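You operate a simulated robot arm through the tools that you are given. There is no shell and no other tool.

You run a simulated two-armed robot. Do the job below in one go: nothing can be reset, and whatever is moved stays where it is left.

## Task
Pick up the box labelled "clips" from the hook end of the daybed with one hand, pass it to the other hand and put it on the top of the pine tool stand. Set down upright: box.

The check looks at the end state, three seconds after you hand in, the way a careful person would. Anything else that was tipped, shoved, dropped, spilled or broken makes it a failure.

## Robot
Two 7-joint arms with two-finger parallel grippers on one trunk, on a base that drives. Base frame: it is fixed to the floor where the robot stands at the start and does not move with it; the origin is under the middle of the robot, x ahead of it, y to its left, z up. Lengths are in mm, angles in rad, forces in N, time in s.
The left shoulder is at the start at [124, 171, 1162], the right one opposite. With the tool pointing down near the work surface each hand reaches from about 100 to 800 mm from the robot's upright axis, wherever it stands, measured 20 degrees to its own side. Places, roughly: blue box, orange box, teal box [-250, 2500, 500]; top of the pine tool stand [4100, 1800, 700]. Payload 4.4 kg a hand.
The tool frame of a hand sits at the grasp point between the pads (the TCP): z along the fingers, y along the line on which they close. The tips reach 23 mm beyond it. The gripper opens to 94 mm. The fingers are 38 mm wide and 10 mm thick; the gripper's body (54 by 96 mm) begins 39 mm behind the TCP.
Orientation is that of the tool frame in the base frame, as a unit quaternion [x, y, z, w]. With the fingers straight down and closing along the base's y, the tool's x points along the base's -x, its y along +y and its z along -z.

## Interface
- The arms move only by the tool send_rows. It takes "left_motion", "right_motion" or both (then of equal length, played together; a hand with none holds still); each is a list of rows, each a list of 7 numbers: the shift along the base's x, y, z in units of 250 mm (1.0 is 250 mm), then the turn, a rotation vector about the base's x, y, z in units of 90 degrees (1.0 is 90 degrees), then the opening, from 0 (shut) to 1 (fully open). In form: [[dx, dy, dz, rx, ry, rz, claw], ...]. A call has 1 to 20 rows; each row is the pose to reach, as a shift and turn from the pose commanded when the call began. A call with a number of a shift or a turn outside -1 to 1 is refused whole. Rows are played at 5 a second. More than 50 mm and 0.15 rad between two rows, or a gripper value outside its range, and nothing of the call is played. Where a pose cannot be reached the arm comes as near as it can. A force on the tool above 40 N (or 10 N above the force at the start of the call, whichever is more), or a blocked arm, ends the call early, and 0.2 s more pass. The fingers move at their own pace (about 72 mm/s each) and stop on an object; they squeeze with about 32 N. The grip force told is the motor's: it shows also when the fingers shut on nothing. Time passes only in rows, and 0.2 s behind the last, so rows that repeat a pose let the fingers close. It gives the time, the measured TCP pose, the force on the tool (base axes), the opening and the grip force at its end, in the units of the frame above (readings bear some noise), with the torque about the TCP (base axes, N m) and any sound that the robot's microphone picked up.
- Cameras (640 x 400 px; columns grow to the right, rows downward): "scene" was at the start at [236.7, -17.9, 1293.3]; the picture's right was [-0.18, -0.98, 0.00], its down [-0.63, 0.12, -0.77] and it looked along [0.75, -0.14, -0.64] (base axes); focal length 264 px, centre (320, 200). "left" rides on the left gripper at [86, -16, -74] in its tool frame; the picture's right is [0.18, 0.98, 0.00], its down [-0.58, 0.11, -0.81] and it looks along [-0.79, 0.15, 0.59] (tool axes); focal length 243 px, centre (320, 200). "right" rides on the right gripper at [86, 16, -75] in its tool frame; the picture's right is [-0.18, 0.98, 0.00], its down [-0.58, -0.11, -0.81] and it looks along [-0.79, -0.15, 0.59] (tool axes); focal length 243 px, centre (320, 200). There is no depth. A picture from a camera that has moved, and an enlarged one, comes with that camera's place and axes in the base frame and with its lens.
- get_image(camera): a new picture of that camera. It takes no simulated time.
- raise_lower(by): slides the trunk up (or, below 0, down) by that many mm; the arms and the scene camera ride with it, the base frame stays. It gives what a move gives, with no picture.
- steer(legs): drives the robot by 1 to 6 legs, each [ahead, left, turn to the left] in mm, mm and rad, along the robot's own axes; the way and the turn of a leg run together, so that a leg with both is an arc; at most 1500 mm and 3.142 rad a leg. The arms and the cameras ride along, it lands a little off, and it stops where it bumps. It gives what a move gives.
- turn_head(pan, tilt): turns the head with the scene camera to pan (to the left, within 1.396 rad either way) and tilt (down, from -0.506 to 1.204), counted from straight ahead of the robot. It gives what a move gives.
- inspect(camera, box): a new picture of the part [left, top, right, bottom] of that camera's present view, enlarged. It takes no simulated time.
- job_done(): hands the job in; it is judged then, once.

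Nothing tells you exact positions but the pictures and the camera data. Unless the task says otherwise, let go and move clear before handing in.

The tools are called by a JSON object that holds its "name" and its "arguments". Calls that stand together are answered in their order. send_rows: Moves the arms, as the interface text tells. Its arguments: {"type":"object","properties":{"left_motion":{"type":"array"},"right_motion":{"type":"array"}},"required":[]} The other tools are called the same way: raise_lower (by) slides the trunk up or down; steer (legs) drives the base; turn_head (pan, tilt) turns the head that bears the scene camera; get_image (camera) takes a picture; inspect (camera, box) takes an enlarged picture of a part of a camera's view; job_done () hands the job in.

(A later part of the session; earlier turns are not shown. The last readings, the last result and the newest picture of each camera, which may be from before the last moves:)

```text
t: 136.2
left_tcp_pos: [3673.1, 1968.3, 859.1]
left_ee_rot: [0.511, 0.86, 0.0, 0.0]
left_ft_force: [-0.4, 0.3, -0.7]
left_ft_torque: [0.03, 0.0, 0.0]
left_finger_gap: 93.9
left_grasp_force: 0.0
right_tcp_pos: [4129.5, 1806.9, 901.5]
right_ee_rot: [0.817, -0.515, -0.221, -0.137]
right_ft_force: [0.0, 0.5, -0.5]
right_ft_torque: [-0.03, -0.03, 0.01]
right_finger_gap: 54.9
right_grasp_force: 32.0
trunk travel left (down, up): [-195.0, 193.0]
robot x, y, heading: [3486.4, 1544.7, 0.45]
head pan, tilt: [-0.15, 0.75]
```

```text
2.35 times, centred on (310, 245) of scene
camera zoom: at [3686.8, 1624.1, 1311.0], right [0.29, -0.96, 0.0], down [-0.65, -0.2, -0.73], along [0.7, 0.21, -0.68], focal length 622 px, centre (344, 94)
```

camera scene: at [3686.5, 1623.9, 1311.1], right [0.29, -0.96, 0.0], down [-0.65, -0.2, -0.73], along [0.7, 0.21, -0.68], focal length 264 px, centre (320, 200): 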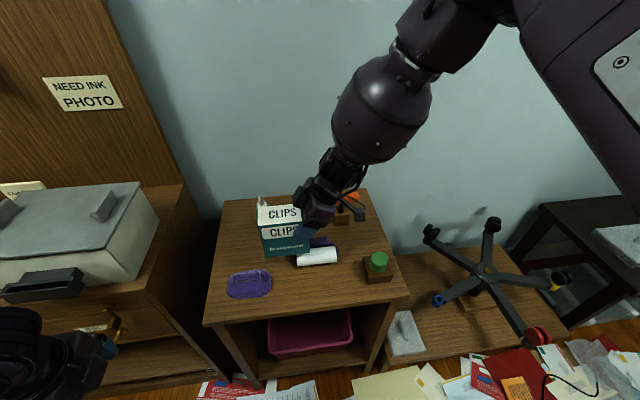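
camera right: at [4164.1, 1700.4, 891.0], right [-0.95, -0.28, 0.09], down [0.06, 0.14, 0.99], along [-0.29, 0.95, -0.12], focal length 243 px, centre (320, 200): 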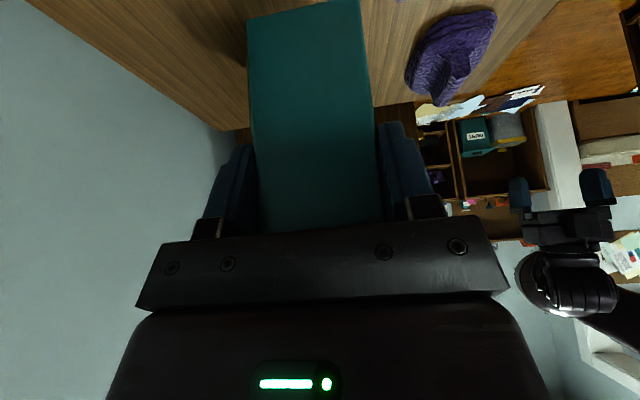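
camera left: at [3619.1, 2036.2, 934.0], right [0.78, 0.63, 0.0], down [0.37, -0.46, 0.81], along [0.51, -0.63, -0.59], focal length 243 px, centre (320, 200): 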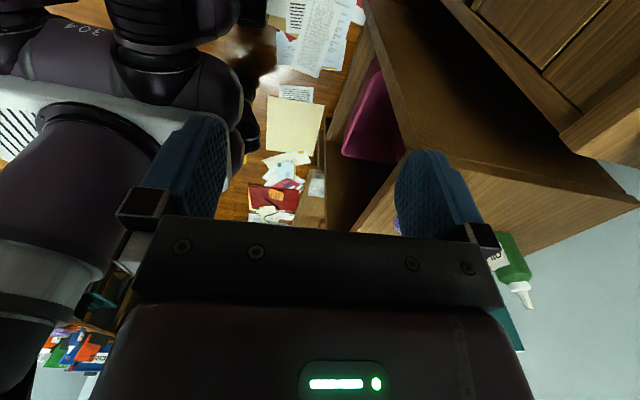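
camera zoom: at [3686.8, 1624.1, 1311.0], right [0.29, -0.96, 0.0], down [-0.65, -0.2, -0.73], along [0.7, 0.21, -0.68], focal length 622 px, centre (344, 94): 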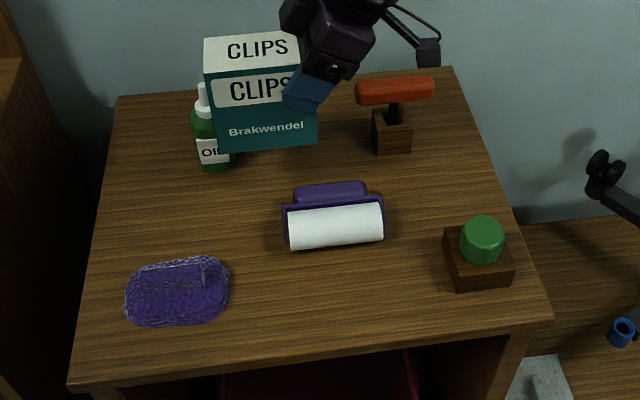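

The roll may have been tipped backward, not just shifted; I must see it properly before doing anything more. I'll use the left wrist camera for a side view: tilt the left hand and bring it over the stand's left side, well clear of items.

{"name": "send_rows", "arguments": {"left_motion": [[0.1, 0, 0, -0.049, -0.027, 0, 1], [0.2, -0.005, 0, -0.098, -0.053, 0, 1], [0.3, -0.01, 0, -0.147, -0.08, 0, 1], [0.4, -0.015, 0, -0.195, -0.107, 0, 1], [0.5, -0.02, 0, -0.244, -0.133, 0, 1], [0.6, -0.025, 0, -0.293, -0.16, 0, 1], [0.6, -0.025, 0, -0.293, -0.16, 0, 1]]}}

{"name": "get_image", "arguments": {"camera": "left"}}

{"name": "get_image", "arguments": {"camera": "scene"}}

```text
t: 137.8
left_tcp_pos: [3824.2, 1963.2, 859.9]
left_ee_rot: [0.493, 0.83, -0.133, 0.223]
left_ft_force: [-0.9, -0.3, 0.5]
left_ft_torque: [-0.01, -0.05, 0.02]
left_finger_gap: 93.8
left_grasp_force: 0.0
right_tcp_pos: [4128.8, 1807.0, 900.6]
right_ee_rot: [0.818, -0.514, -0.22, -0.137]
right_ft_force: [0.2, -0.6, -0.6]
right_ft_torque: [-0.05, -0.04, -0.01]
right_finger_gap: 54.9
right_grasp_force: 31.7
trunk travel left (down, up): [-195.0, 193.0]
robot x, y, heading: [3482.5, 1545.9, 0.448]
head pan, tilt: [-0.15, 0.75]
```

```text
taken
camera left: at [3757.2, 2053.4, 880.3], right [0.79, 0.61, -0.09], down [0.14, -0.03, 0.99], along [0.6, -0.79, -0.11], focal length 243 px, centre (320, 200)
```

left: 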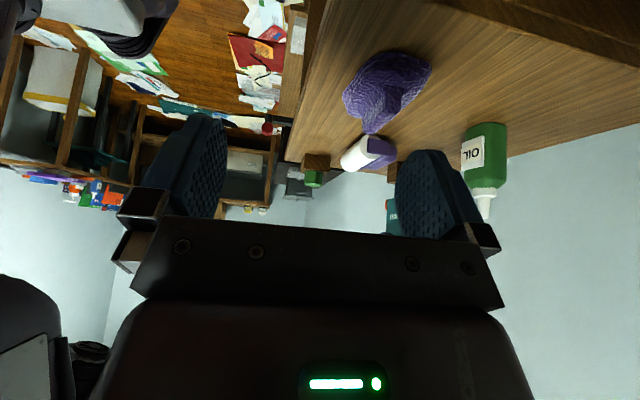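

```text
taken
camera scene: at [3686.3, 1623.9, 1311.2], right [0.29, -0.96, 0.0], down [-0.65, -0.2, -0.73], along [0.7, 0.21, -0.68], focal length 264 px, centre (320, 200)
```

scene: 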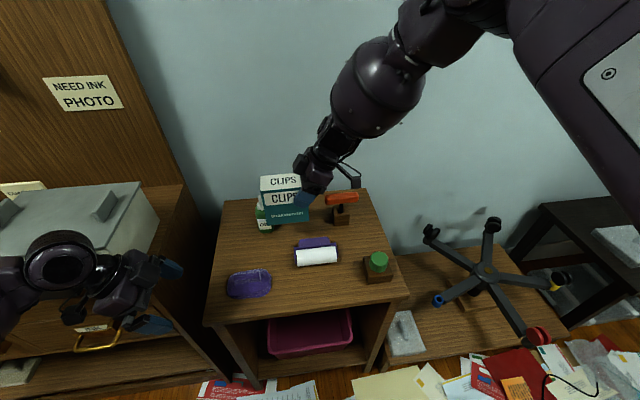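

This already gives a side view of the roll (upside down in this camera). I'll enlarge it.

{"name": "inspect", "arguments": {"camera": "left", "box": [290, 90, 450, 200]}}

{"name": "inspect", "arguments": {"camera": "scene", "box": [280, 220, 360, 280]}}

```text
3.64 times, centred on (370, 145) of left
camera zoom: at [3757.2, 2053.4, 880.3], right [0.79, 0.61, -0.09], down [0.14, -0.03, 0.99], along [0.6, -0.79, -0.11], focal length 882 px, centre (138, 400)
```

zoom: 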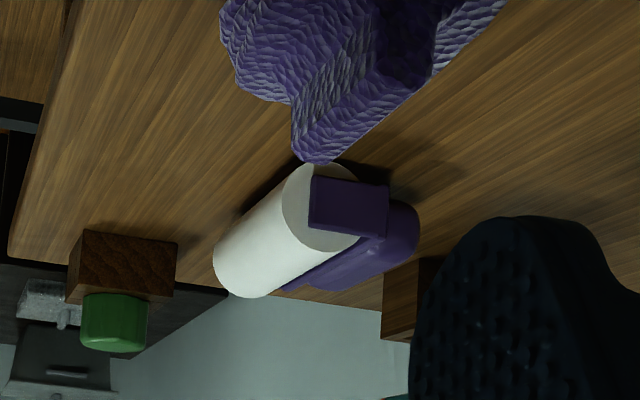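

```text
6.67 times, centred on (320, 250) of scene
camera zoom: at [3686.3, 1623.9, 1311.2], right [0.29, -0.96, 0.0], down [-0.65, -0.2, -0.73], along [0.7, 0.21, -0.68], focal length 1763 px, centre (320, -133)
```

zoom: 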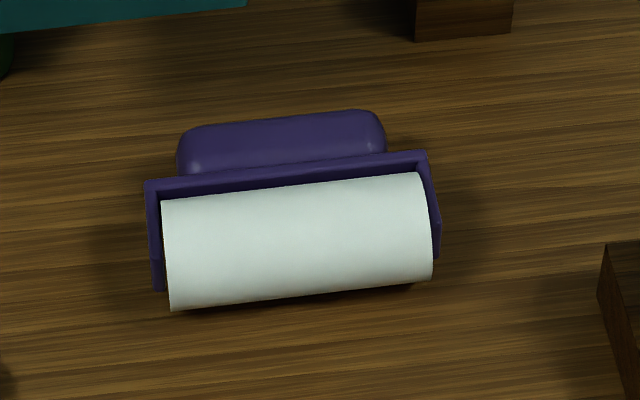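

The side view shows the truth: the stand's surface is at z≈722 (higher than I took it), so the box bottom clipped the purple-handled roller, which was standing handle-up and is now lying on its back, about 50 mm farther in. Plan: set the box down safely to the left of it first, then put the roller back upright where it stood. First back, then left, then lower partway.

{"name": "send_rows", "arguments": {"right_motion": [[-0.05, -0.024, 0, 0, 0, 0, 0], [-0.1, -0.047, 0, 0, 0, 0, 0], [-0.14, 0.024, 0, 0, 0, 0, 0], [-0.175, 0.1, 0, 0, 0, 0, 0], [-0.2, 0.16, 0, 0, 0, 0, 0], [-0.218, 0.204, 0, 0, 0, 0, 0], [-0.218, 0.204, -0.08, 0, 0, 0, 0], [-0.218, 0.204, -0.16, 0, 0, 0, 0], [-0.218, 0.204, -0.24, 0, 0, 0, 0], [-0.218, 0.204, -0.24, 0, 0, 0, 0]]}}

{"name": "inspect", "arguments": {"camera": "scene", "box": [190, 160, 430, 330]}}

{"name": "get_image", "arguments": {"camera": "left"}}

```text
t: 139.9
left_tcp_pos: [3824.6, 1963.0, 860.1]
left_ee_rot: [0.494, 0.83, -0.133, 0.224]
left_ft_force: [0.6, 0.0, -0.2]
left_ft_torque: [-0.01, -0.01, 0.07]
left_finger_gap: 94.5
left_grasp_force: 0.2
right_tcp_pos: [4074.3, 1858.1, 842.7]
right_ee_rot: [0.818, -0.514, -0.22, -0.137]
right_ft_force: [-0.3, 0.4, -1.7]
right_ft_torque: [-0.09, -0.06, 0.03]
right_finger_gap: 54.8
right_grasp_force: 32.1
trunk travel left (down, up): [-195.0, 193.0]
robot x, y, heading: [3485.5, 1543.8, 0.445]
head pan, tilt: [-0.15, 0.75]
```

```text
2.35 times, centred on (310, 245) of scene
camera zoom: at [3686.2, 1623.9, 1311.2], right [0.29, -0.96, 0.0], down [-0.65, -0.2, -0.73], along [0.7, 0.21, -0.68], focal length 622 px, centre (344, 94)
```

zoom: 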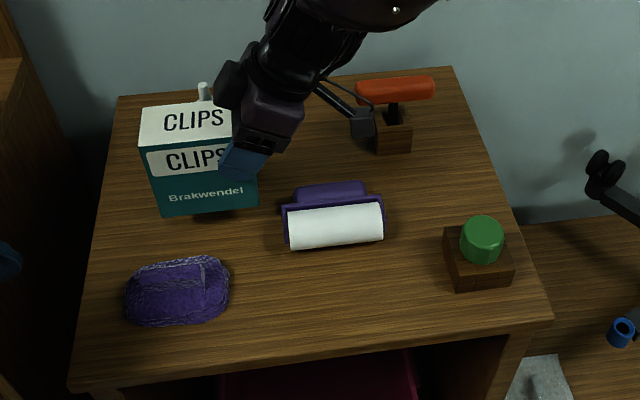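

```text
taken
camera left: at [3756.8, 2053.2, 880.4], right [0.79, 0.61, -0.09], down [0.14, -0.03, 0.99], along [0.6, -0.79, -0.11], focal length 243 px, centre (320, 200)
```

left: 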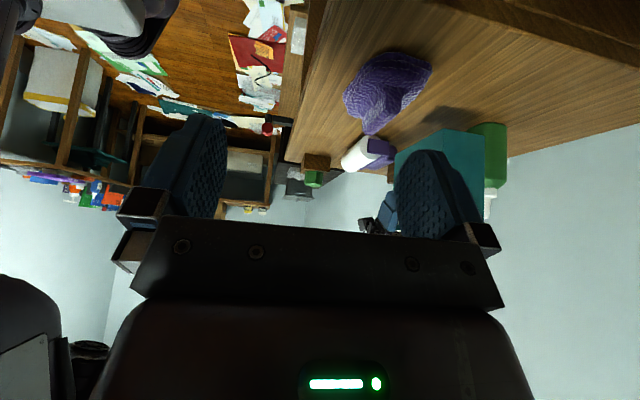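

The box is about 35 mm above the surface and clear of its neighbours. I'll check the side view enlarged, then lower slowly.

{"name": "inspect", "arguments": {"camera": "left", "box": [330, 40, 530, 200]}}

```text
2.50 times, centred on (430, 120) of left
camera zoom: at [3756.8, 2053.2, 880.4], right [0.79, 0.61, -0.09], down [0.14, -0.03, 0.99], along [0.6, -0.79, -0.11], focal length 606 px, centre (45, 400)
```

zoom: 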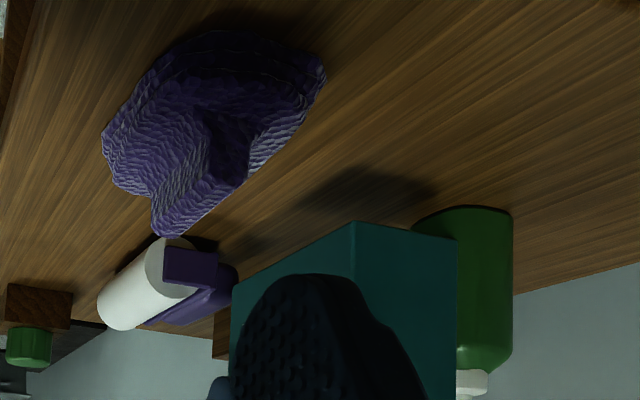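

Now I lower the box gently, with small steps, until contact is felt.

{"name": "send_rows", "arguments": {"right_motion": [[0, 0, -0.03, 0, 0, 0, 0], [0, 0, -0.06, 0, 0, 0, 0], [0, 0, -0.08, 0, 0, 0, 0], [0, 0, -0.09, 0, 0, 0, 0], [0, 0, -0.1, 0, 0, 0, 0], [0, 0, -0.11, 0, 0, 0, 0], [0, 0, -0.12, 0, 0, 0, 0], [0, 0, -0.126, 0, 0, 0, 0]]}}

{"name": "inspect", "arguments": {"camera": "left", "box": [330, 40, 530, 200]}}

```text
t: 141.8
left_tcp_pos: [3824.0, 1961.6, 859.4]
left_ee_rot: [0.493, 0.83, -0.132, 0.224]
left_ft_force: [0.2, -0.3, 0.5]
left_ft_torque: [0.0, -0.01, -0.03]
left_finger_gap: 93.8
left_grasp_force: 0.1
right_tcp_pos: [4074.7, 1857.1, 809.3]
right_ee_rot: [0.818, -0.514, -0.22, -0.137]
right_ft_force: [-0.9, 0.7, -1.3]
right_ft_torque: [-0.04, -0.08, -0.02]
right_finger_gap: 55.2
right_grasp_force: 32.1
trunk travel left (down, up): [-195.0, 193.0]
robot x, y, heading: [3487.9, 1548.2, 0.448]
head pan, tilt: [-0.15, 0.75]
```

```text
2.50 times, centred on (430, 120) of left
camera zoom: at [3757.0, 2053.3, 880.1], right [0.79, 0.61, -0.09], down [0.14, -0.03, 0.99], along [0.6, -0.79, -0.11], focal length 606 px, centre (45, 400)
```

zoom: 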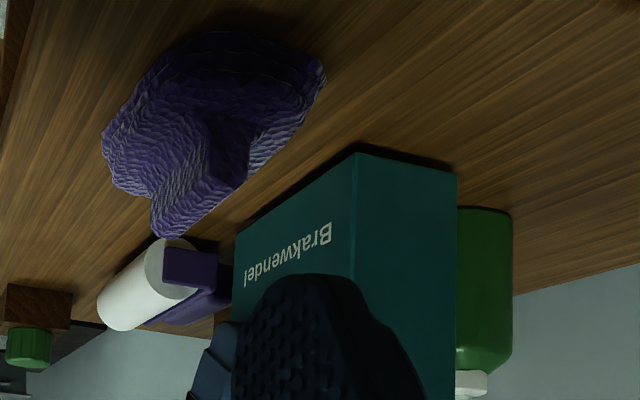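

Only a thin shadow gap remains. I continue down in finer steps and watch the force.

{"name": "send_rows", "arguments": {"right_motion": [[0, 0, -0.006, 0, 0, 0, 0], [0, 0, -0.012, 0, 0, 0, 0], [0, 0, -0.018, 0, 0, 0, 0], [0, 0, -0.018, 0, 0, 0, 0]]}}

{"name": "inspect", "arguments": {"camera": "left", "box": [380, 80, 480, 160]}}

```text
t: 142.8
left_tcp_pos: [3824.0, 1962.0, 860.2]
left_ee_rot: [0.494, 0.83, -0.133, 0.223]
left_ft_force: [-0.6, 0.3, 0.0]
left_ft_torque: [0.01, 0.01, 0.0]
left_finger_gap: 94.0
left_grasp_force: 0.2
right_tcp_pos: [4075.8, 1856.4, 804.4]
right_ee_rot: [0.817, -0.514, -0.22, -0.138]
right_ft_force: [0.1, 0.3, -1.5]
right_ft_torque: [-0.13, -0.05, 0.03]
right_finger_gap: 55.0
right_grasp_force: 32.6
trunk travel left (down, up): [-195.0, 193.0]
robot x, y, heading: [3485.4, 1547.0, 0.448]
head pan, tilt: [-0.15, 0.75]
```

```text
5.00 times, centred on (430, 120) of left
camera zoom: at [3757.0, 2053.3, 880.1], right [0.79, 0.61, -0.09], down [0.14, -0.03, 0.99], along [0.6, -0.79, -0.11], focal length 1213 px, centre (-230, 600)
```

zoom: 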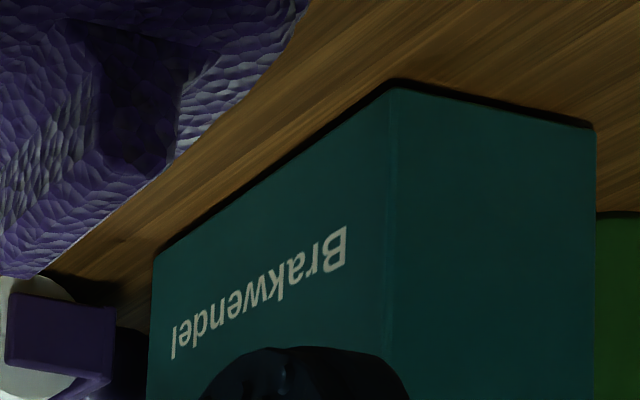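

A dark line still shows under the box (a couple of mm). I continue with ~1 mm steps.

{"name": "send_rows", "arguments": {"right_motion": [[0, 0, -0.004, 0, 0, 0, 0], [0, 0, -0.008, 0, 0, 0, 0], [0, 0, -0.012, 0, 0, 0, 0], [0, 0, -0.012, 0, 0, 0, 0]]}}

{"name": "inspect", "arguments": {"camera": "left", "box": [380, 80, 480, 160]}}

```text
t: 143.8
left_tcp_pos: [3823.8, 1962.1, 859.7]
left_ee_rot: [0.493, 0.83, -0.133, 0.223]
left_ft_force: [-0.2, -0.5, 0.6]
left_ft_torque: [0.02, -0.04, -0.02]
left_finger_gap: 94.1
left_grasp_force: 0.1
right_tcp_pos: [4076.2, 1857.2, 802.1]
right_ee_rot: [0.818, -0.513, -0.22, -0.137]
right_ft_force: [0.0, -0.1, 2.1]
right_ft_torque: [0.31, 0.12, 0.06]
right_finger_gap: 54.9
right_grasp_force: 32.3
trunk travel left (down, up): [-195.0, 193.0]
robot x, y, heading: [3485.6, 1545.6, 0.442]
head pan, tilt: [-0.15, 0.75]
```

```text
5.00 times, centred on (430, 120) of left
camera zoom: at [3756.8, 2053.2, 880.5], right [0.79, 0.61, -0.09], down [0.14, -0.04, 0.99], along [0.6, -0.79, -0.11], focal length 1213 px, centre (-230, 600)
```

zoom: 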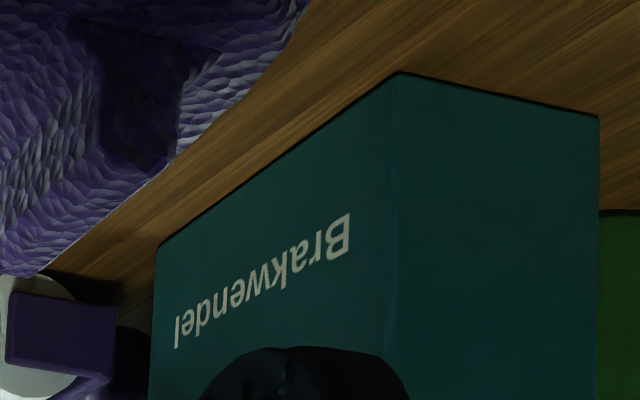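

Contact is felt (upward force appears) and the gap under the box has closed. I open the right gripper partly (to stay off the oil bottle) and then withdraw along the finger direction.

{"name": "send_rows", "arguments": {"right_motion": [[0, 0, 0, 0, 0, 0, 0.65], [0, 0, 0, 0, 0, 0, 0.72], [0, 0, 0, 0, 0, 0, 0.78], [0, 0, 0, 0, 0, 0, 0.78]]}}

{"name": "inspect", "arguments": {"camera": "scene", "box": [190, 160, 430, 330]}}

{"name": "get_image", "arguments": {"camera": "left"}}

{"name": "get_image", "arguments": {"camera": "right"}}

```text
t: 144.8
left_tcp_pos: [3823.5, 1962.2, 859.6]
left_ee_rot: [0.494, 0.83, -0.132, 0.222]
left_ft_force: [-0.8, 0.2, -1.0]
left_ft_torque: [-0.01, 0.02, -0.01]
left_finger_gap: 94.0
left_grasp_force: 0.1
right_tcp_pos: [4076.5, 1856.2, 802.0]
right_ee_rot: [0.818, -0.514, -0.22, -0.137]
right_ft_force: [-0.4, 0.3, 0.5]
right_ft_torque: [-0.01, -0.02, 0.01]
right_finger_gap: 73.2
right_grasp_force: 0.2
trunk travel left (down, up): [-195.0, 193.0]
robot x, y, heading: [3487.6, 1543.9, 0.451]
head pan, tilt: [-0.15, 0.75]
```

```text
2.35 times, centred on (310, 245) of scene
camera zoom: at [3686.5, 1624.0, 1311.1], right [0.29, -0.96, 0.0], down [-0.65, -0.2, -0.73], along [0.7, 0.21, -0.68], focal length 622 px, centre (344, 94)
```

zoom: 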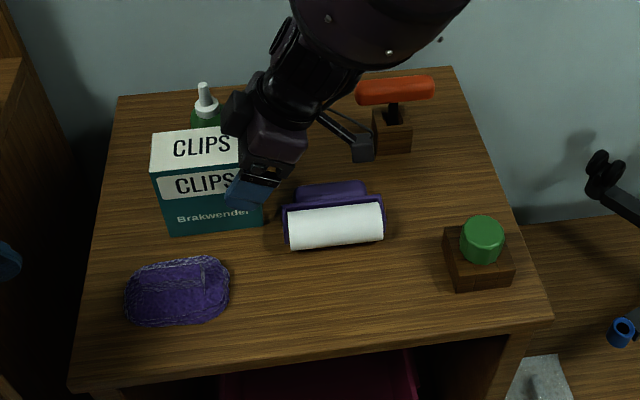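

```text
taken
camera left: at [3757.0, 2053.3, 880.2], right [0.79, 0.61, -0.09], down [0.14, -0.03, 0.99], along [0.6, -0.79, -0.11], focal length 243 px, centre (320, 200)
```

left: 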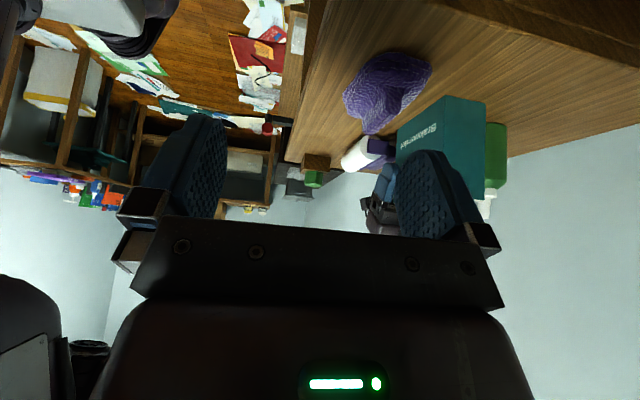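

```text
taken
camera right: at [4109.9, 1749.7, 821.6], right [-0.95, -0.28, 0.09], down [0.06, 0.14, 0.99], along [-0.29, 0.95, -0.12], focal length 243 px, centre (320, 200)
```

right: 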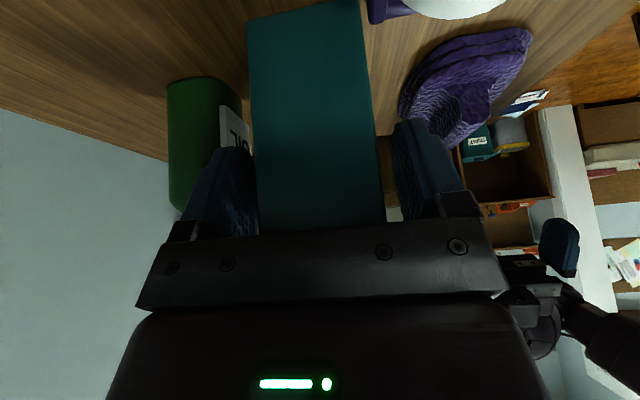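

The box stands free between the opened pads. I withdraw the right hand up-right along its fingers.

{"name": "send_rows", "arguments": {"right_motion": [[0.017, -0.036, 0.07, 0, 0, 0, 0.78], [0.035, -0.072, 0.139, 0, 0, 0, 0.78], [0.06, -0.126, 0.243, 0, 0, 0, 0.78], [0.086, -0.18, 0.347, 0, 0, 0, 0.78], [0.112, -0.234, 0.45, 0, 0, 0, 0.78], [0.112, -0.234, 0.45, 0, 0, 0, 0.78]]}}

{"name": "inspect", "arguments": {"camera": "scene", "box": [190, 160, 430, 330]}}

{"name": "get_image", "arguments": {"camera": "right"}}

```text
t: 146.2
left_tcp_pos: [3824.9, 1963.2, 859.7]
left_ee_rot: [0.494, 0.83, -0.133, 0.222]
left_ft_force: [-0.5, -0.3, -0.8]
left_ft_torque: [0.02, -0.01, 0.0]
left_finger_gap: 94.0
left_grasp_force: 0.0
right_tcp_pos: [4105.9, 1799.0, 913.8]
right_ee_rot: [0.818, -0.514, -0.22, -0.136]
right_ft_force: [-0.1, 0.6, -1.6]
right_ft_torque: [0.01, -0.02, 0.0]
right_finger_gap: 73.5
right_grasp_force: 0.0
trunk travel left (down, up): [-195.0, 193.0]
robot x, y, heading: [3482.2, 1543.1, 0.445]
head pan, tilt: [-0.15, 0.75]
```

```text
2.35 times, centred on (310, 245) of scene
camera zoom: at [3687.0, 1624.4, 1310.9], right [0.29, -0.96, 0.0], down [-0.65, -0.2, -0.73], along [0.7, 0.21, -0.68], focal length 622 px, centre (344, 94)
```

zoom: 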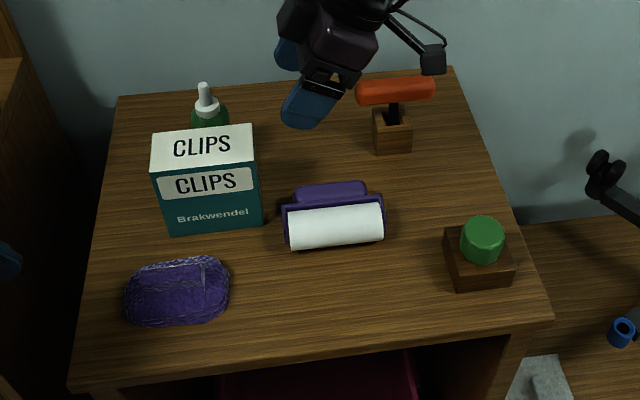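

```text
taken
camera right: at [4139.0, 1691.7, 933.5], right [-0.95, -0.28, 0.09], down [0.06, 0.14, 0.99], along [-0.29, 0.95, -0.12], focal length 243 px, centre (320, 200)
```

right: 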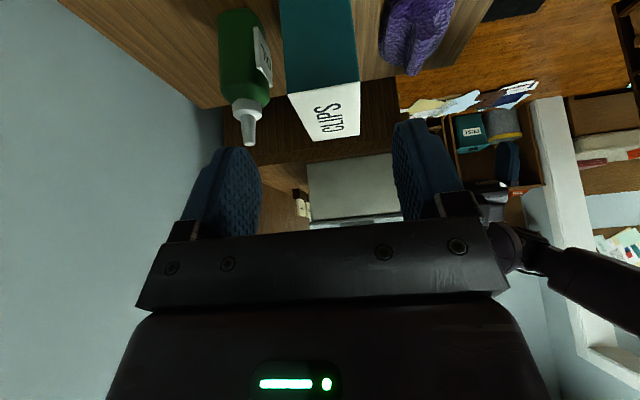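

The box now stands upright and free on the stand. Next I must restore the roller: it needs to go back handle-up about 50 mm nearer. I'll re-orient the right hand (pointing straight down, closing sideways, camera toward me) above a clear area in front.

{"name": "send_rows", "arguments": {"right_motion": [[-0.025, -0.043, 0.0, -0.029, 0.0102, -0.0813, 0.9], [-0.05, -0.086, 0.0, -0.0581, 0.0204, -0.1625, 1], [-0.075, -0.129, 0.0, -0.0872, 0.0307, -0.2438, 1], [-0.1, -0.172, 0.0, -0.1162, 0.0409, -0.325, 1], [-0.125, -0.215, 0.0, -0.1453, 0.0511, -0.4063, 1], [-0.15, -0.258, -0.01, -0.1743, 0.0613, -0.4875, 1], [-0.175, -0.301, -0.03, -0.2034, 0.0715, -0.5688, 1], [-0.2, -0.344, -0.05, -0.2324, 0.0817, -0.65, 1], [-0.225, -0.387, -0.07, -0.2615, 0.092, -0.7313, 1], [-0.25, -0.43, -0.09, -0.2905, 0.1022, -0.8125, 1], [-0.275, -0.473, -0.11, -0.3196, 0.1124, -0.8938, 1], [-0.298, -0.516, -0.136, -0.3486, 0.1226, -0.975, 1], [-0.298, -0.516, -0.136, -0.3486, 0.1226, -0.975, 1]]}}

{"name": "get_image", "arguments": {"camera": "scene"}}

{"name": "get_image", "arguments": {"camera": "right"}}

```text
t: 148.9
left_tcp_pos: [3823.7, 1963.0, 859.3]
left_ee_rot: [0.494, 0.83, -0.132, 0.224]
left_ft_force: [-0.2, 0.0, -1.8]
left_ft_torque: [-0.02, -0.02, 0.04]
left_finger_gap: 94.0
left_grasp_force: 0.2
right_tcp_pos: [4026.9, 1668.7, 880.8]
right_ee_rot: [-0.221, 0.975, 0.001, 0.0]
right_ft_force: [0.8, -0.3, -0.3]
right_ft_torque: [-0.01, -0.01, 0.0]
right_finger_gap: 94.0
right_grasp_force: 0.0
right hand out of reach, approached as far as the arm can: row 4, 5, 6, 7, 8, 9
trunk travel left (down, up): [-195.0, 193.0]
robot x, y, heading: [3485.6, 1544.6, 0.447]
head pan, tilt: [-0.15, 0.75]
```

```text
taken
camera scene: at [3686.1, 1624.3, 1311.2], right [0.29, -0.96, 0.0], down [-0.65, -0.2, -0.73], along [0.7, 0.21, -0.68], focal length 264 px, centre (320, 200)
```

scene: 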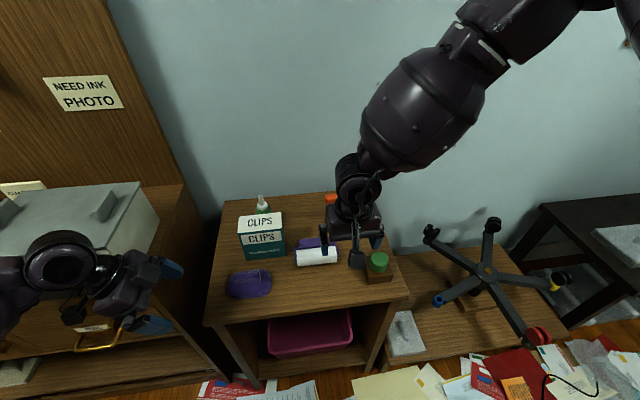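

```text
taken
camera right: at [3942.6, 1645.9, 953.5], right [-0.26, 0.97, 0.0], down [0.57, 0.15, 0.81], along [0.78, 0.21, -0.59], focal length 243 px, centre (320, 200)
```

right: 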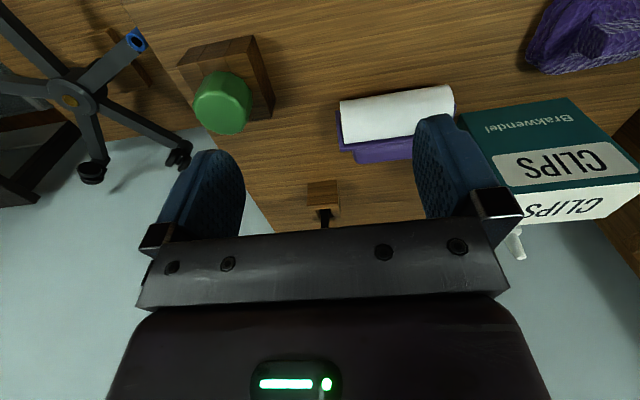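

The right hand is now pointing straight down with its camera toward me. I'll enlarge its view of the roller to measure the handle.

{"name": "inspect", "arguments": {"camera": "right", "box": [300, 60, 480, 190]}}

{"name": "inspect", "arguments": {"camera": "scene", "box": [270, 210, 370, 285]}}

```text
3.08 times, centred on (390, 125) of right
camera zoom: at [3942.6, 1645.9, 953.5], right [-0.26, 0.97, 0.0], down [0.57, 0.15, 0.81], along [0.78, 0.21, -0.59], focal length 746 px, centre (105, 431)
```

zoom: 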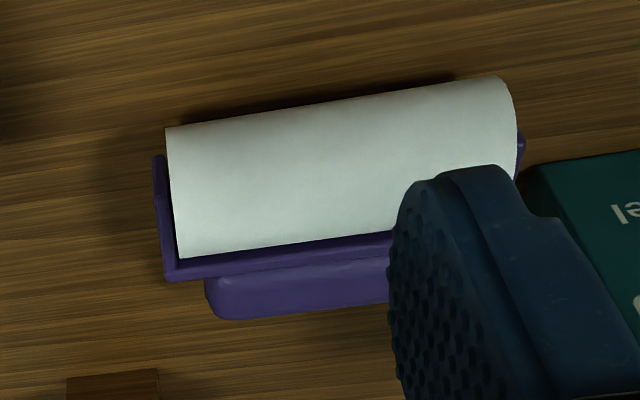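

```text
5.33 times, centred on (320, 248) of scene
camera zoom: at [3686.1, 1624.3, 1311.2], right [0.29, -0.96, 0.0], down [-0.65, -0.2, -0.73], along [0.7, 0.21, -0.68], focal length 1411 px, centre (320, -53)
```

zoom: 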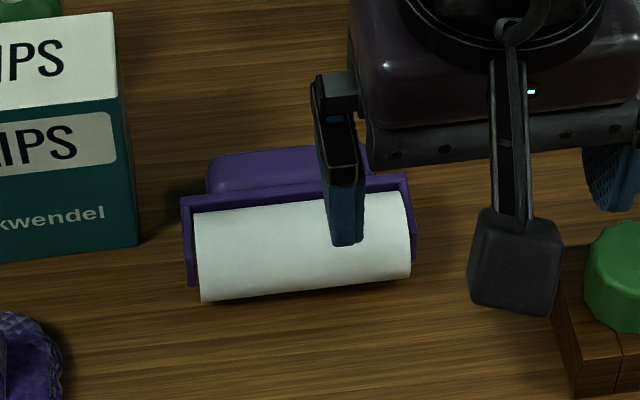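

I shift the right hand left so it's centred on the roller, staying high, and look again.

{"name": "send_rows", "arguments": {"right_motion": [[-0.033, 0.069, 0, 0, 0, 0, 1], [-0.066, 0.137, 0, 0, 0, 0, 1], [-0.098, 0.206, 0, 0, 0, 0, 1], [-0.098, 0.206, 0, 0, 0, 0, 1]]}}

{"name": "inspect", "arguments": {"camera": "right", "box": [200, 50, 440, 200]}}

{"name": "get_image", "arguments": {"camera": "scene"}}

```text
t: 149.9
left_tcp_pos: [3823.2, 1962.4, 859.4]
left_ee_rot: [0.494, 0.83, -0.133, 0.224]
left_ft_force: [0.2, 0.8, 0.5]
left_ft_torque: [0.0, -0.01, 0.0]
left_finger_gap: 93.9
left_grasp_force: 0.1
right_tcp_pos: [4004.5, 1719.2, 882.0]
right_ee_rot: [-0.222, 0.975, 0.0, 0.001]
right_ft_force: [-0.8, -0.4, 0.3]
right_ft_torque: [0.0, 0.02, 0.02]
right_finger_gap: 93.9
right_grasp_force: 0.1
trunk travel left (down, up): [-195.0, 193.0]
robot x, y, heading: [3481.4, 1545.1, 0.45]
head pan, tilt: [-0.15, 0.75]
```

```text
2.67 times, centred on (320, 125) of right
camera zoom: at [3919.7, 1697.8, 955.1], right [-0.26, 0.97, 0.0], down [0.57, 0.15, 0.81], along [0.78, 0.21, -0.59], focal length 647 px, centre (320, 400)
```

zoom: 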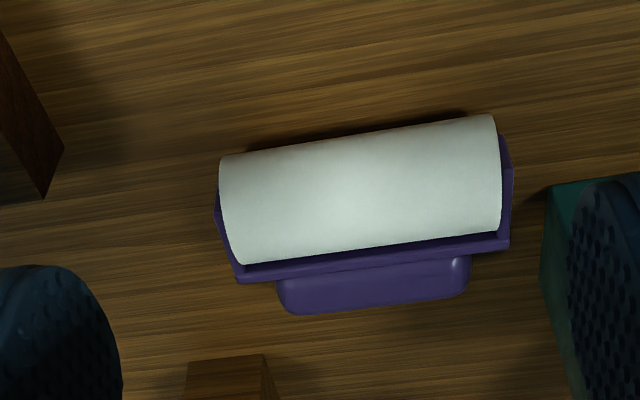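

```text
taken
camera scene: at [3686.4, 1623.8, 1311.2], right [0.29, -0.96, 0.0], down [-0.65, -0.2, -0.73], along [0.7, 0.21, -0.68], focal length 264 px, centre (320, 200)
```

scene: 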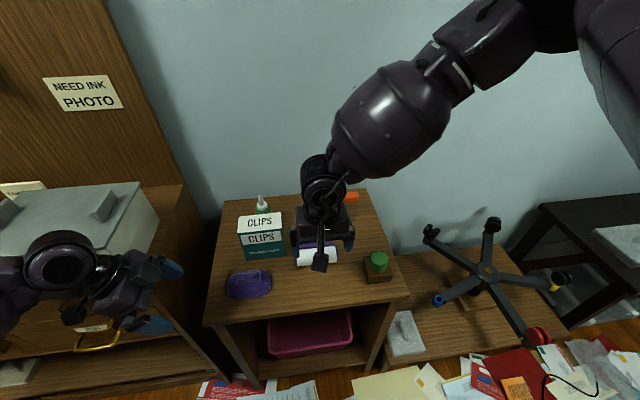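

The handle is ~85 mm wide, centred 2.5 mm to the left of my hand and ~128 mm ahead of it; the opened fingers just straddle it. I move forward above it and descend partway, then check.

{"name": "send_rows", "arguments": {"right_motion": [[0.115, 0.058, 0, 0, 0, 0, 1], [0.23, 0.115, 0, 0, 0, 0, 1], [0.345, 0.173, 0, 0, 0, 0, 1], [0.458, 0.23, 0, 0, 0, 0, 1], [0.458, 0.23, -0.1, 0, 0, 0, 1], [0.458, 0.23, -0.2, 0, 0, 0, 1], [0.458, 0.23, -0.34, 0, 0, 0, 1], [0.458, 0.23, -0.34, 0, 0, 0, 1]]}}

{"name": "get_image", "arguments": {"camera": "right"}}

{"name": "inspect", "arguments": {"camera": "scene", "box": [220, 170, 400, 290]}}

{"name": "inspect", "arguments": {"camera": "left", "box": [280, 80, 460, 210]}}

```text
t: 151.8
left_tcp_pos: [3823.5, 1963.1, 859.9]
left_ee_rot: [0.494, 0.83, -0.133, 0.223]
left_ft_force: [-0.5, 0.7, 0.2]
left_ft_torque: [-0.03, 0.01, 0.02]
left_finger_gap: 93.8
left_grasp_force: 0.0
right_tcp_pos: [4117.7, 1774.5, 797.3]
right_ee_rot: [-0.222, 0.975, 0.001, 0.0]
right_ft_force: [-0.2, 0.4, 0.9]
right_ft_torque: [-0.01, 0.0, 0.02]
right_finger_gap: 94.0
right_grasp_force: 0.1
trunk travel left (down, up): [-195.0, 193.0]
robot x, y, heading: [3486.2, 1543.9, 0.444]
head pan, tilt: [-0.15, 0.75]
```

```text
taken
camera right: at [4032.1, 1752.7, 870.9], right [-0.26, 0.97, 0.0], down [0.57, 0.15, 0.81], along [0.78, 0.21, -0.59], focal length 243 px, centre (320, 200)
```

right: 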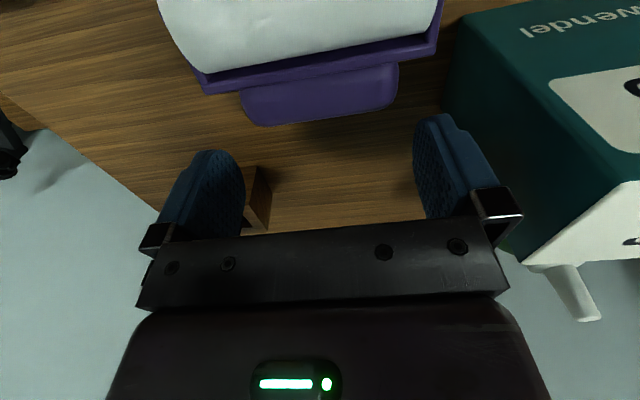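

```text
3.33 times, centred on (310, 230) of scene
camera zoom: at [3686.0, 1623.8, 1311.3], right [0.29, -0.96, 0.0], down [-0.65, -0.2, -0.73], along [0.7, 0.21, -0.68], focal length 882 px, centre (353, 100)
```

zoom: 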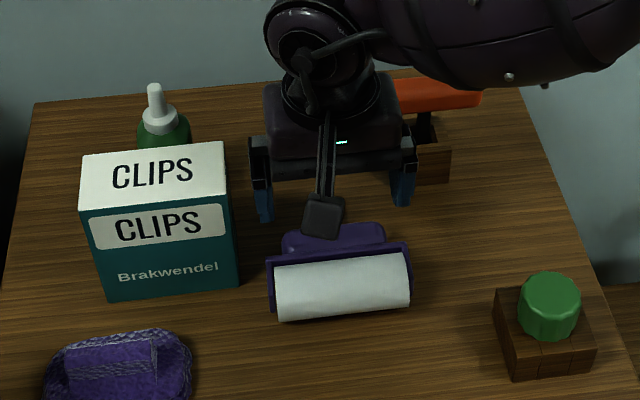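

```text
3.08 times, centred on (370, 145) of left
camera zoom: at [3756.7, 2053.2, 880.6], right [0.79, 0.61, -0.09], down [0.14, -0.04, 0.99], along [0.6, -0.79, -0.11], focal length 746 px, centre (166, 369)
```

zoom: 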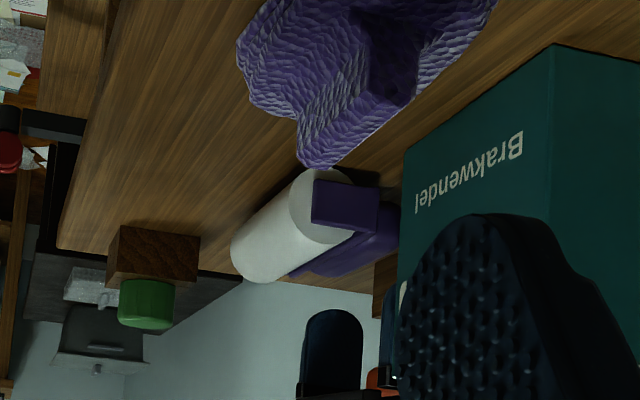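

Fingers straddle the handle with ~4 mm to spare on each side. I nudge 5 mm back and 1.5 mm left, then descend slowly to straddle the handle.

{"name": "send_rows", "arguments": {"right_motion": [[-0.021, -0.003, 0, 0, 0, 0, 1], [-0.021, -0.003, -0.04, 0, 0, 0, 1], [-0.021, -0.003, -0.08, 0, 0, 0, 1], [-0.021, -0.003, -0.11, 0, 0, 0, 1], [-0.021, -0.003, -0.135, 0, 0, 0, 1], [-0.021, -0.003, -0.155, 0, 0, 0, 1], [-0.021, -0.003, -0.175, 0, 0, 0, 1], [-0.021, -0.003, -0.175, 0, 0, 0, 1]]}}

{"name": "get_image", "arguments": {"camera": "right"}}

{"name": "inspect", "arguments": {"camera": "scene", "box": [220, 170, 400, 290]}}

{"name": "inspect", "arguments": {"camera": "left", "box": [280, 80, 460, 210]}}

```text
t: 153.6
left_tcp_pos: [3822.8, 1962.0, 860.4]
left_ee_rot: [0.494, 0.83, -0.132, 0.223]
left_ft_force: [0.3, 0.0, 0.1]
left_ft_torque: [0.03, 0.01, 0.05]
left_finger_gap: 93.7
left_grasp_force: 0.1
right_tcp_pos: [4113.2, 1778.2, 751.7]
right_ee_rot: [-0.22, 0.975, 0.001, 0.001]
right_ft_force: [-0.3, 0.0, -0.2]
right_ft_torque: [0.0, -0.03, -0.02]
right_finger_gap: 93.8
right_grasp_force: 0.1
trunk travel left (down, up): [-195.0, 193.0]
robot x, y, heading: [3486.2, 1542.6, 0.451]
head pan, tilt: [-0.15, 0.75]
```

```text
taken
camera right: at [4028.3, 1755.2, 824.8], right [-0.26, 0.97, 0.0], down [0.57, 0.15, 0.81], along [0.78, 0.21, -0.59], focal length 243 px, centre (320, 200)
```

right: 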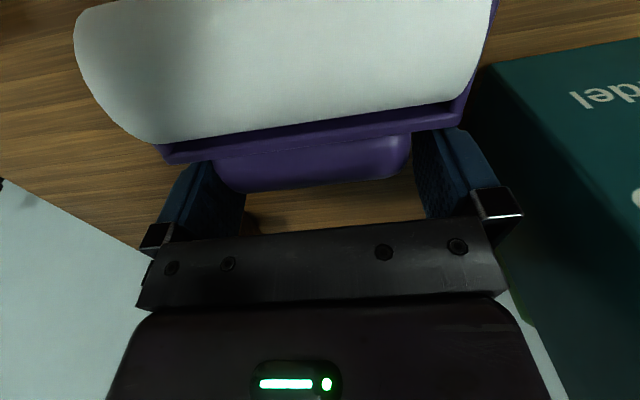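

```text
3.33 times, centred on (310, 230) of scene
camera zoom: at [3686.5, 1624.0, 1311.1], right [0.29, -0.96, 0.0], down [-0.65, -0.2, -0.73], along [0.7, 0.21, -0.68], focal length 882 px, centre (353, 100)
```

zoom: 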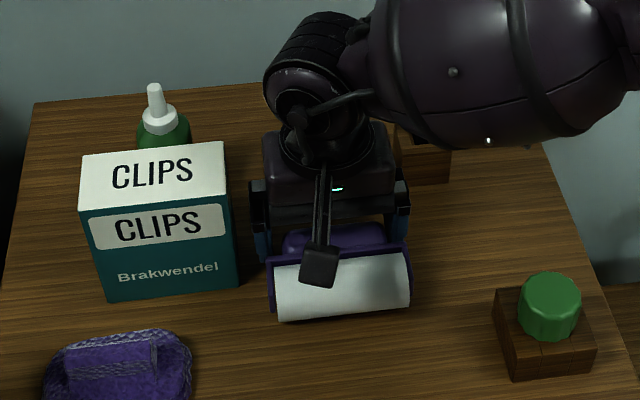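

```text
3.08 times, centred on (370, 145) of left
camera zoom: at [3757.0, 2053.2, 880.2], right [0.79, 0.61, -0.09], down [0.14, -0.03, 0.99], along [0.6, -0.79, -0.11], focal length 746 px, centre (166, 369)
```

zoom: 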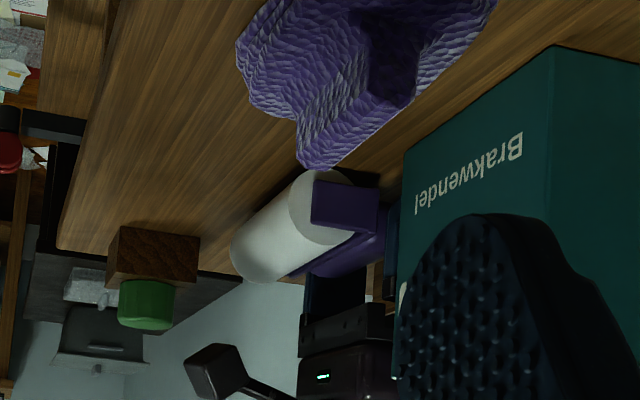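

The fingers straddle the handle without touching anything. I close gently in small steps to see how the grip force builds up (a light grip would let the roller swing upright when lifted).

{"name": "send_rows", "arguments": {"right_motion": [[0, 0, 0, 0, 0, 0, 0.95], [0, 0, 0, 0, 0, 0, 0.92], [0, 0, 0, 0, 0, 0, 0.905], [0, 0, 0, 0, 0, 0, 0.905]]}}

{"name": "get_image", "arguments": {"camera": "right"}}

```text
t: 154.6
left_tcp_pos: [3824.6, 1962.2, 860.5]
left_ee_rot: [0.494, 0.829, -0.134, 0.223]
left_ft_force: [-0.1, 0.6, -0.1]
left_ft_torque: [-0.02, 0.0, -0.04]
left_finger_gap: 94.0
left_grasp_force: 0.1
right_tcp_pos: [4113.5, 1777.3, 751.4]
right_ee_rot: [-0.221, 0.975, 0.001, 0.0]
right_ft_force: [-0.5, 0.0, 0.4]
right_ft_torque: [-0.01, -0.01, 0.01]
right_finger_gap: 85.3
right_grasp_force: 0.2
trunk travel left (down, up): [-195.0, 193.0]
robot x, y, heading: [3485.2, 1541.6, 0.443]
head pan, tilt: [-0.15, 0.75]
```

```text
taken
camera right: at [4028.3, 1755.2, 824.8], right [-0.26, 0.97, 0.0], down [0.57, 0.15, 0.81], along [0.78, 0.21, -0.59], focal length 243 px, centre (320, 200)
```

right: 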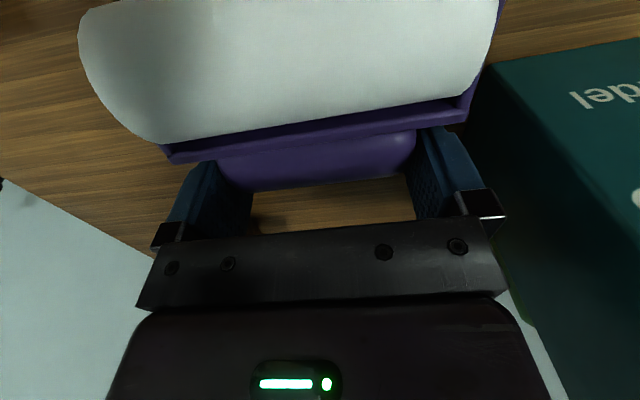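

No squeeze yet at 85 mm. I close a bit more in small steps.

{"name": "send_rows", "arguments": {"right_motion": [[0, 0, 0, 0, 0, 0, 0.895], [0, 0, 0, 0, 0, 0, 0.885], [0, 0, 0, 0, 0, 0, 0.885]]}}

```text
t: 155.3
left_tcp_pos: [3822.5, 1962.7, 859.0]
left_ee_rot: [0.494, 0.83, -0.133, 0.223]
left_ft_force: [-1.0, 0.4, -0.9]
left_ft_torque: [0.01, -0.03, -0.01]
left_finger_gap: 94.2
left_grasp_force: 0.0
right_tcp_pos: [4112.2, 1777.7, 751.3]
right_ee_rot: [-0.221, 0.975, 0.001, 0.0]
right_ft_force: [0.6, -0.4, 0.0]
right_ft_torque: [-0.02, -0.02, 0.02]
right_finger_gap: 84.7
right_grasp_force: 31.9
trunk travel left (down, up): [-195.0, 193.0]
robot x, y, heading: [3483.6, 1544.0, 0.447]
head pan, tilt: [-0.15, 0.75]
```

The handle is gripped (84.7 mm). I lift it a little along an arc around the roller's axis and check whether the roller swings upright.

{"name": "send_rows", "arguments": {"right_motion": [[-0.003, -0.002, 0.035, 0, 0, 0, 0.885], [-0.012, -0.006, 0.069, 0, 0, 0, 0.885], [-0.027, -0.013, 0.1, 0, 0, 0, 0.885], [-0.027, -0.013, 0.1, 0, 0, 0, 0.885]]}}

{"name": "inspect", "arguments": {"camera": "left", "box": [280, 80, 460, 210]}}

{"name": "get_image", "arguments": {"camera": "right"}}

```text
t: 156.3
left_tcp_pos: [3824.1, 1963.0, 859.2]
left_ee_rot: [0.494, 0.83, -0.133, 0.223]
left_ft_force: [-0.1, -0.6, 0.1]
left_ft_torque: [0.02, -0.02, 0.0]
left_finger_gap: 94.0
left_grasp_force: 0.0
right_tcp_pos: [4106.6, 1775.3, 777.0]
right_ee_rot: [-0.223, 0.975, 0.001, 0.001]
right_ft_force: [0.1, 1.0, -1.5]
right_ft_torque: [-0.01, -0.06, 0.03]
right_finger_gap: 84.4
right_grasp_force: 32.0
trunk travel left (down, up): [-195.0, 193.0]
robot x, y, heading: [3487.8, 1546.1, 0.452]
head pan, tilt: [-0.15, 0.75]
```

```text
3.08 times, centred on (370, 145) of left
camera zoom: at [3757.0, 2053.3, 880.0], right [0.79, 0.61, -0.09], down [0.14, -0.03, 0.99], along [0.6, -0.79, -0.11], focal length 746 px, centre (166, 369)
```

zoom: 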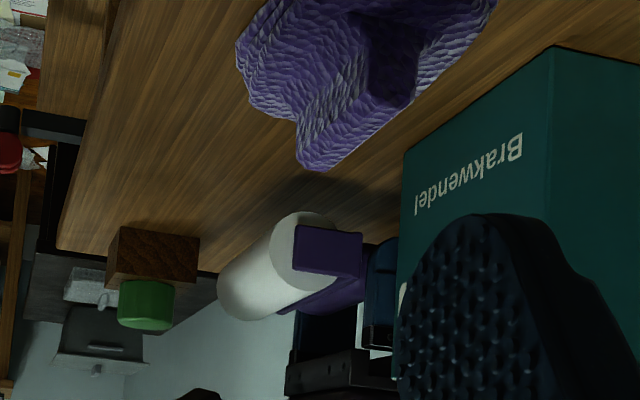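

```text
taken
camera right: at [4021.9, 1752.0, 850.3], right [-0.26, 0.97, 0.0], down [0.57, 0.15, 0.81], along [0.78, 0.21, -0.59], focal length 243 px, centre (320, 200)
```

right: 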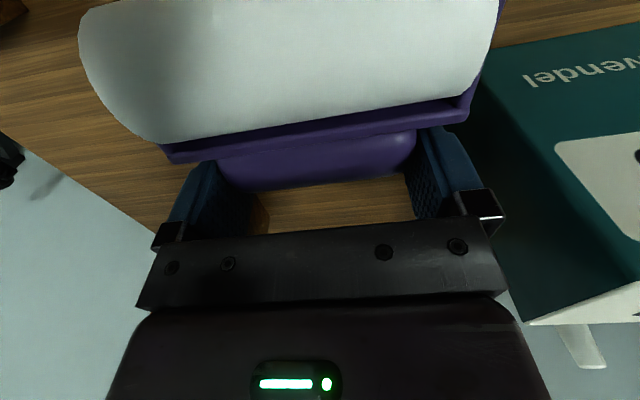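

The roller is held rigidly by its handle (no swing), so I must pitch the hand itself to bring it upright. I lift it clear, bring it back over the stand's front, and start pitching the hand (fingers turning toward forward) in small steps.

{"name": "send_rows", "arguments": {"right_motion": [[0, 0, 0.12, 0, 0, 0, 0.885], [0, 0, 0.26, 0, 0, 0, 0.885], [0, 0, 0.4, 0, 0, 0, 0.885], [-0.1, -0.048, 0.44, 0, 0, 0, 0.885], [-0.2, -0.096, 0.44, 0, 0, 0, 0.885], [-0.3, -0.144, 0.44, 0, 0, 0, 0.885], [-0.4, -0.192, 0.44, 0, 0, 0, 0.885], [-0.4, -0.192, 0.44, 0, 0, 0, 0.885]]}}

{"name": "send_rows", "arguments": {"right_motion": [[0, 0, 0, 0.036, -0.075, 0, 0.885], [0, 0, 0, 0.072, -0.15, 0, 0.885], [0, 0, 0, 0.108, -0.225, 0, 0.885], [0, 0, 0, 0.144, -0.3, 0, 0.885], [0, 0, 0, 0.144, -0.3, 0, 0.885]]}}

{"name": "get_image", "arguments": {"camera": "scene"}}

```text
t: 158.2
left_tcp_pos: [3824.4, 1962.3, 859.7]
left_ee_rot: [0.494, 0.83, -0.133, 0.223]
left_ft_force: [-0.8, 0.4, -0.4]
left_ft_torque: [0.0, -0.01, -0.01]
left_finger_gap: 94.1
left_grasp_force: 0.0
right_tcp_pos: [4007.6, 1725.3, 885.2]
right_ee_rot: [-0.222, 0.975, 0.001, 0.001]
right_ft_force: [0.7, 0.7, -1.1]
right_ft_torque: [0.03, -0.06, 0.0]
right_finger_gap: 84.3
right_grasp_force: 32.3
trunk travel left (down, up): [-195.0, 193.0]
robot x, y, heading: [3486.7, 1545.2, 0.445]
head pan, tilt: [-0.15, 0.75]
```

```text
t: 159.3
left_tcp_pos: [3823.7, 1962.6, 859.9]
left_ee_rot: [0.495, 0.829, -0.133, 0.223]
left_ft_force: [0.1, 0.4, -0.3]
left_ft_torque: [0.0, 0.03, -0.02]
left_finger_gap: 93.9
left_grasp_force: 0.0
right_tcp_pos: [4007.1, 1726.4, 886.3]
right_ee_rot: [-0.214, 0.942, 0.058, 0.253]
right_ft_force: [0.2, -0.4, -0.1]
right_ft_torque: [0.01, -0.05, -0.02]
right_finger_gap: 84.6
right_grasp_force: 32.5
trunk travel left (down, up): [-195.0, 193.0]
robot x, y, heading: [3486.3, 1544.0, 0.45]
head pan, tilt: [-0.15, 0.75]
```

```text
taken
camera scene: at [3686.5, 1624.0, 1311.1], right [0.29, -0.96, 0.0], down [-0.65, -0.2, -0.73], along [0.7, 0.21, -0.68], focal length 264 px, centre (320, 200)
```

scene: 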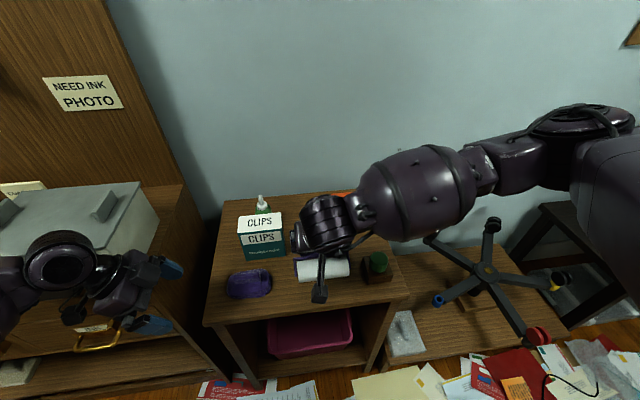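

The 30° pitch worked with no limit. I continue to 60°.

{"name": "send_rows", "arguments": {"right_motion": [[0, 0, 0, 0.036, -0.075, 0, 0.885], [0, 0, 0, 0.072, -0.15, 0, 0.885], [0, 0, 0, 0.108, -0.225, 0, 0.885], [0, 0, 0, 0.144, -0.3, 0, 0.885], [0, 0, 0, 0.144, -0.3, 0, 0.885]]}}

{"name": "get_image", "arguments": {"camera": "scene"}}

{"name": "get_image", "arguments": {"camera": "left"}}

```text
t: 160.6
left_tcp_pos: [3823.8, 1961.6, 859.7]
left_ee_rot: [0.494, 0.83, -0.134, 0.222]
left_ft_force: [0.2, -0.7, 0.5]
left_ft_torque: [0.0, -0.03, -0.01]
left_finger_gap: 94.0
left_grasp_force: 0.1
right_tcp_pos: [4008.2, 1726.1, 886.4]
right_ee_rot: [-0.192, 0.844, 0.111, 0.487]
right_ft_force: [0.1, 0.6, -0.5]
right_ft_torque: [0.03, 0.0, 0.01]
right_finger_gap: 84.6
right_grasp_force: 31.7
trunk travel left (down, up): [-195.0, 193.0]
robot x, y, heading: [3487.3, 1545.7, 0.444]
head pan, tilt: [-0.15, 0.75]
```

```text
taken
camera scene: at [3687.3, 1623.8, 1310.9], right [0.29, -0.96, 0.0], down [-0.65, -0.2, -0.73], along [0.7, 0.21, -0.68], focal length 264 px, centre (320, 200)
```

scene: 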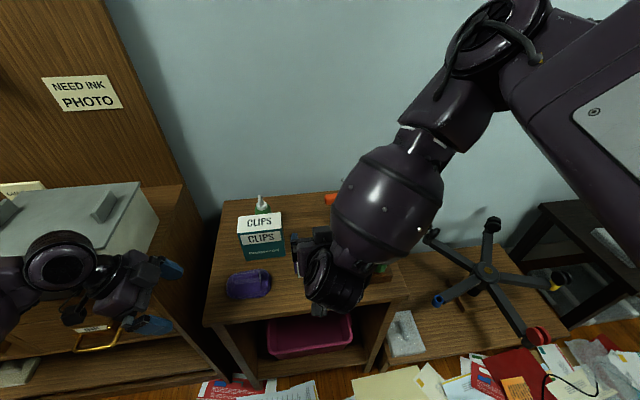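

```text
taken
camera left: at [3757.7, 2052.9, 879.8], right [0.79, 0.61, -0.09], down [0.14, -0.03, 0.99], along [0.6, -0.79, -0.11], focal length 243 px, centre (320, 200)
```

left: 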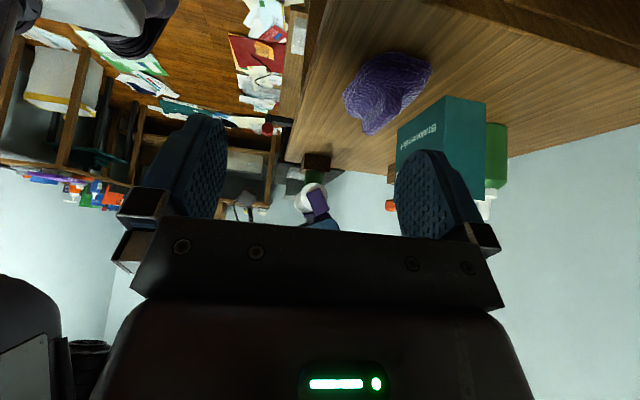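

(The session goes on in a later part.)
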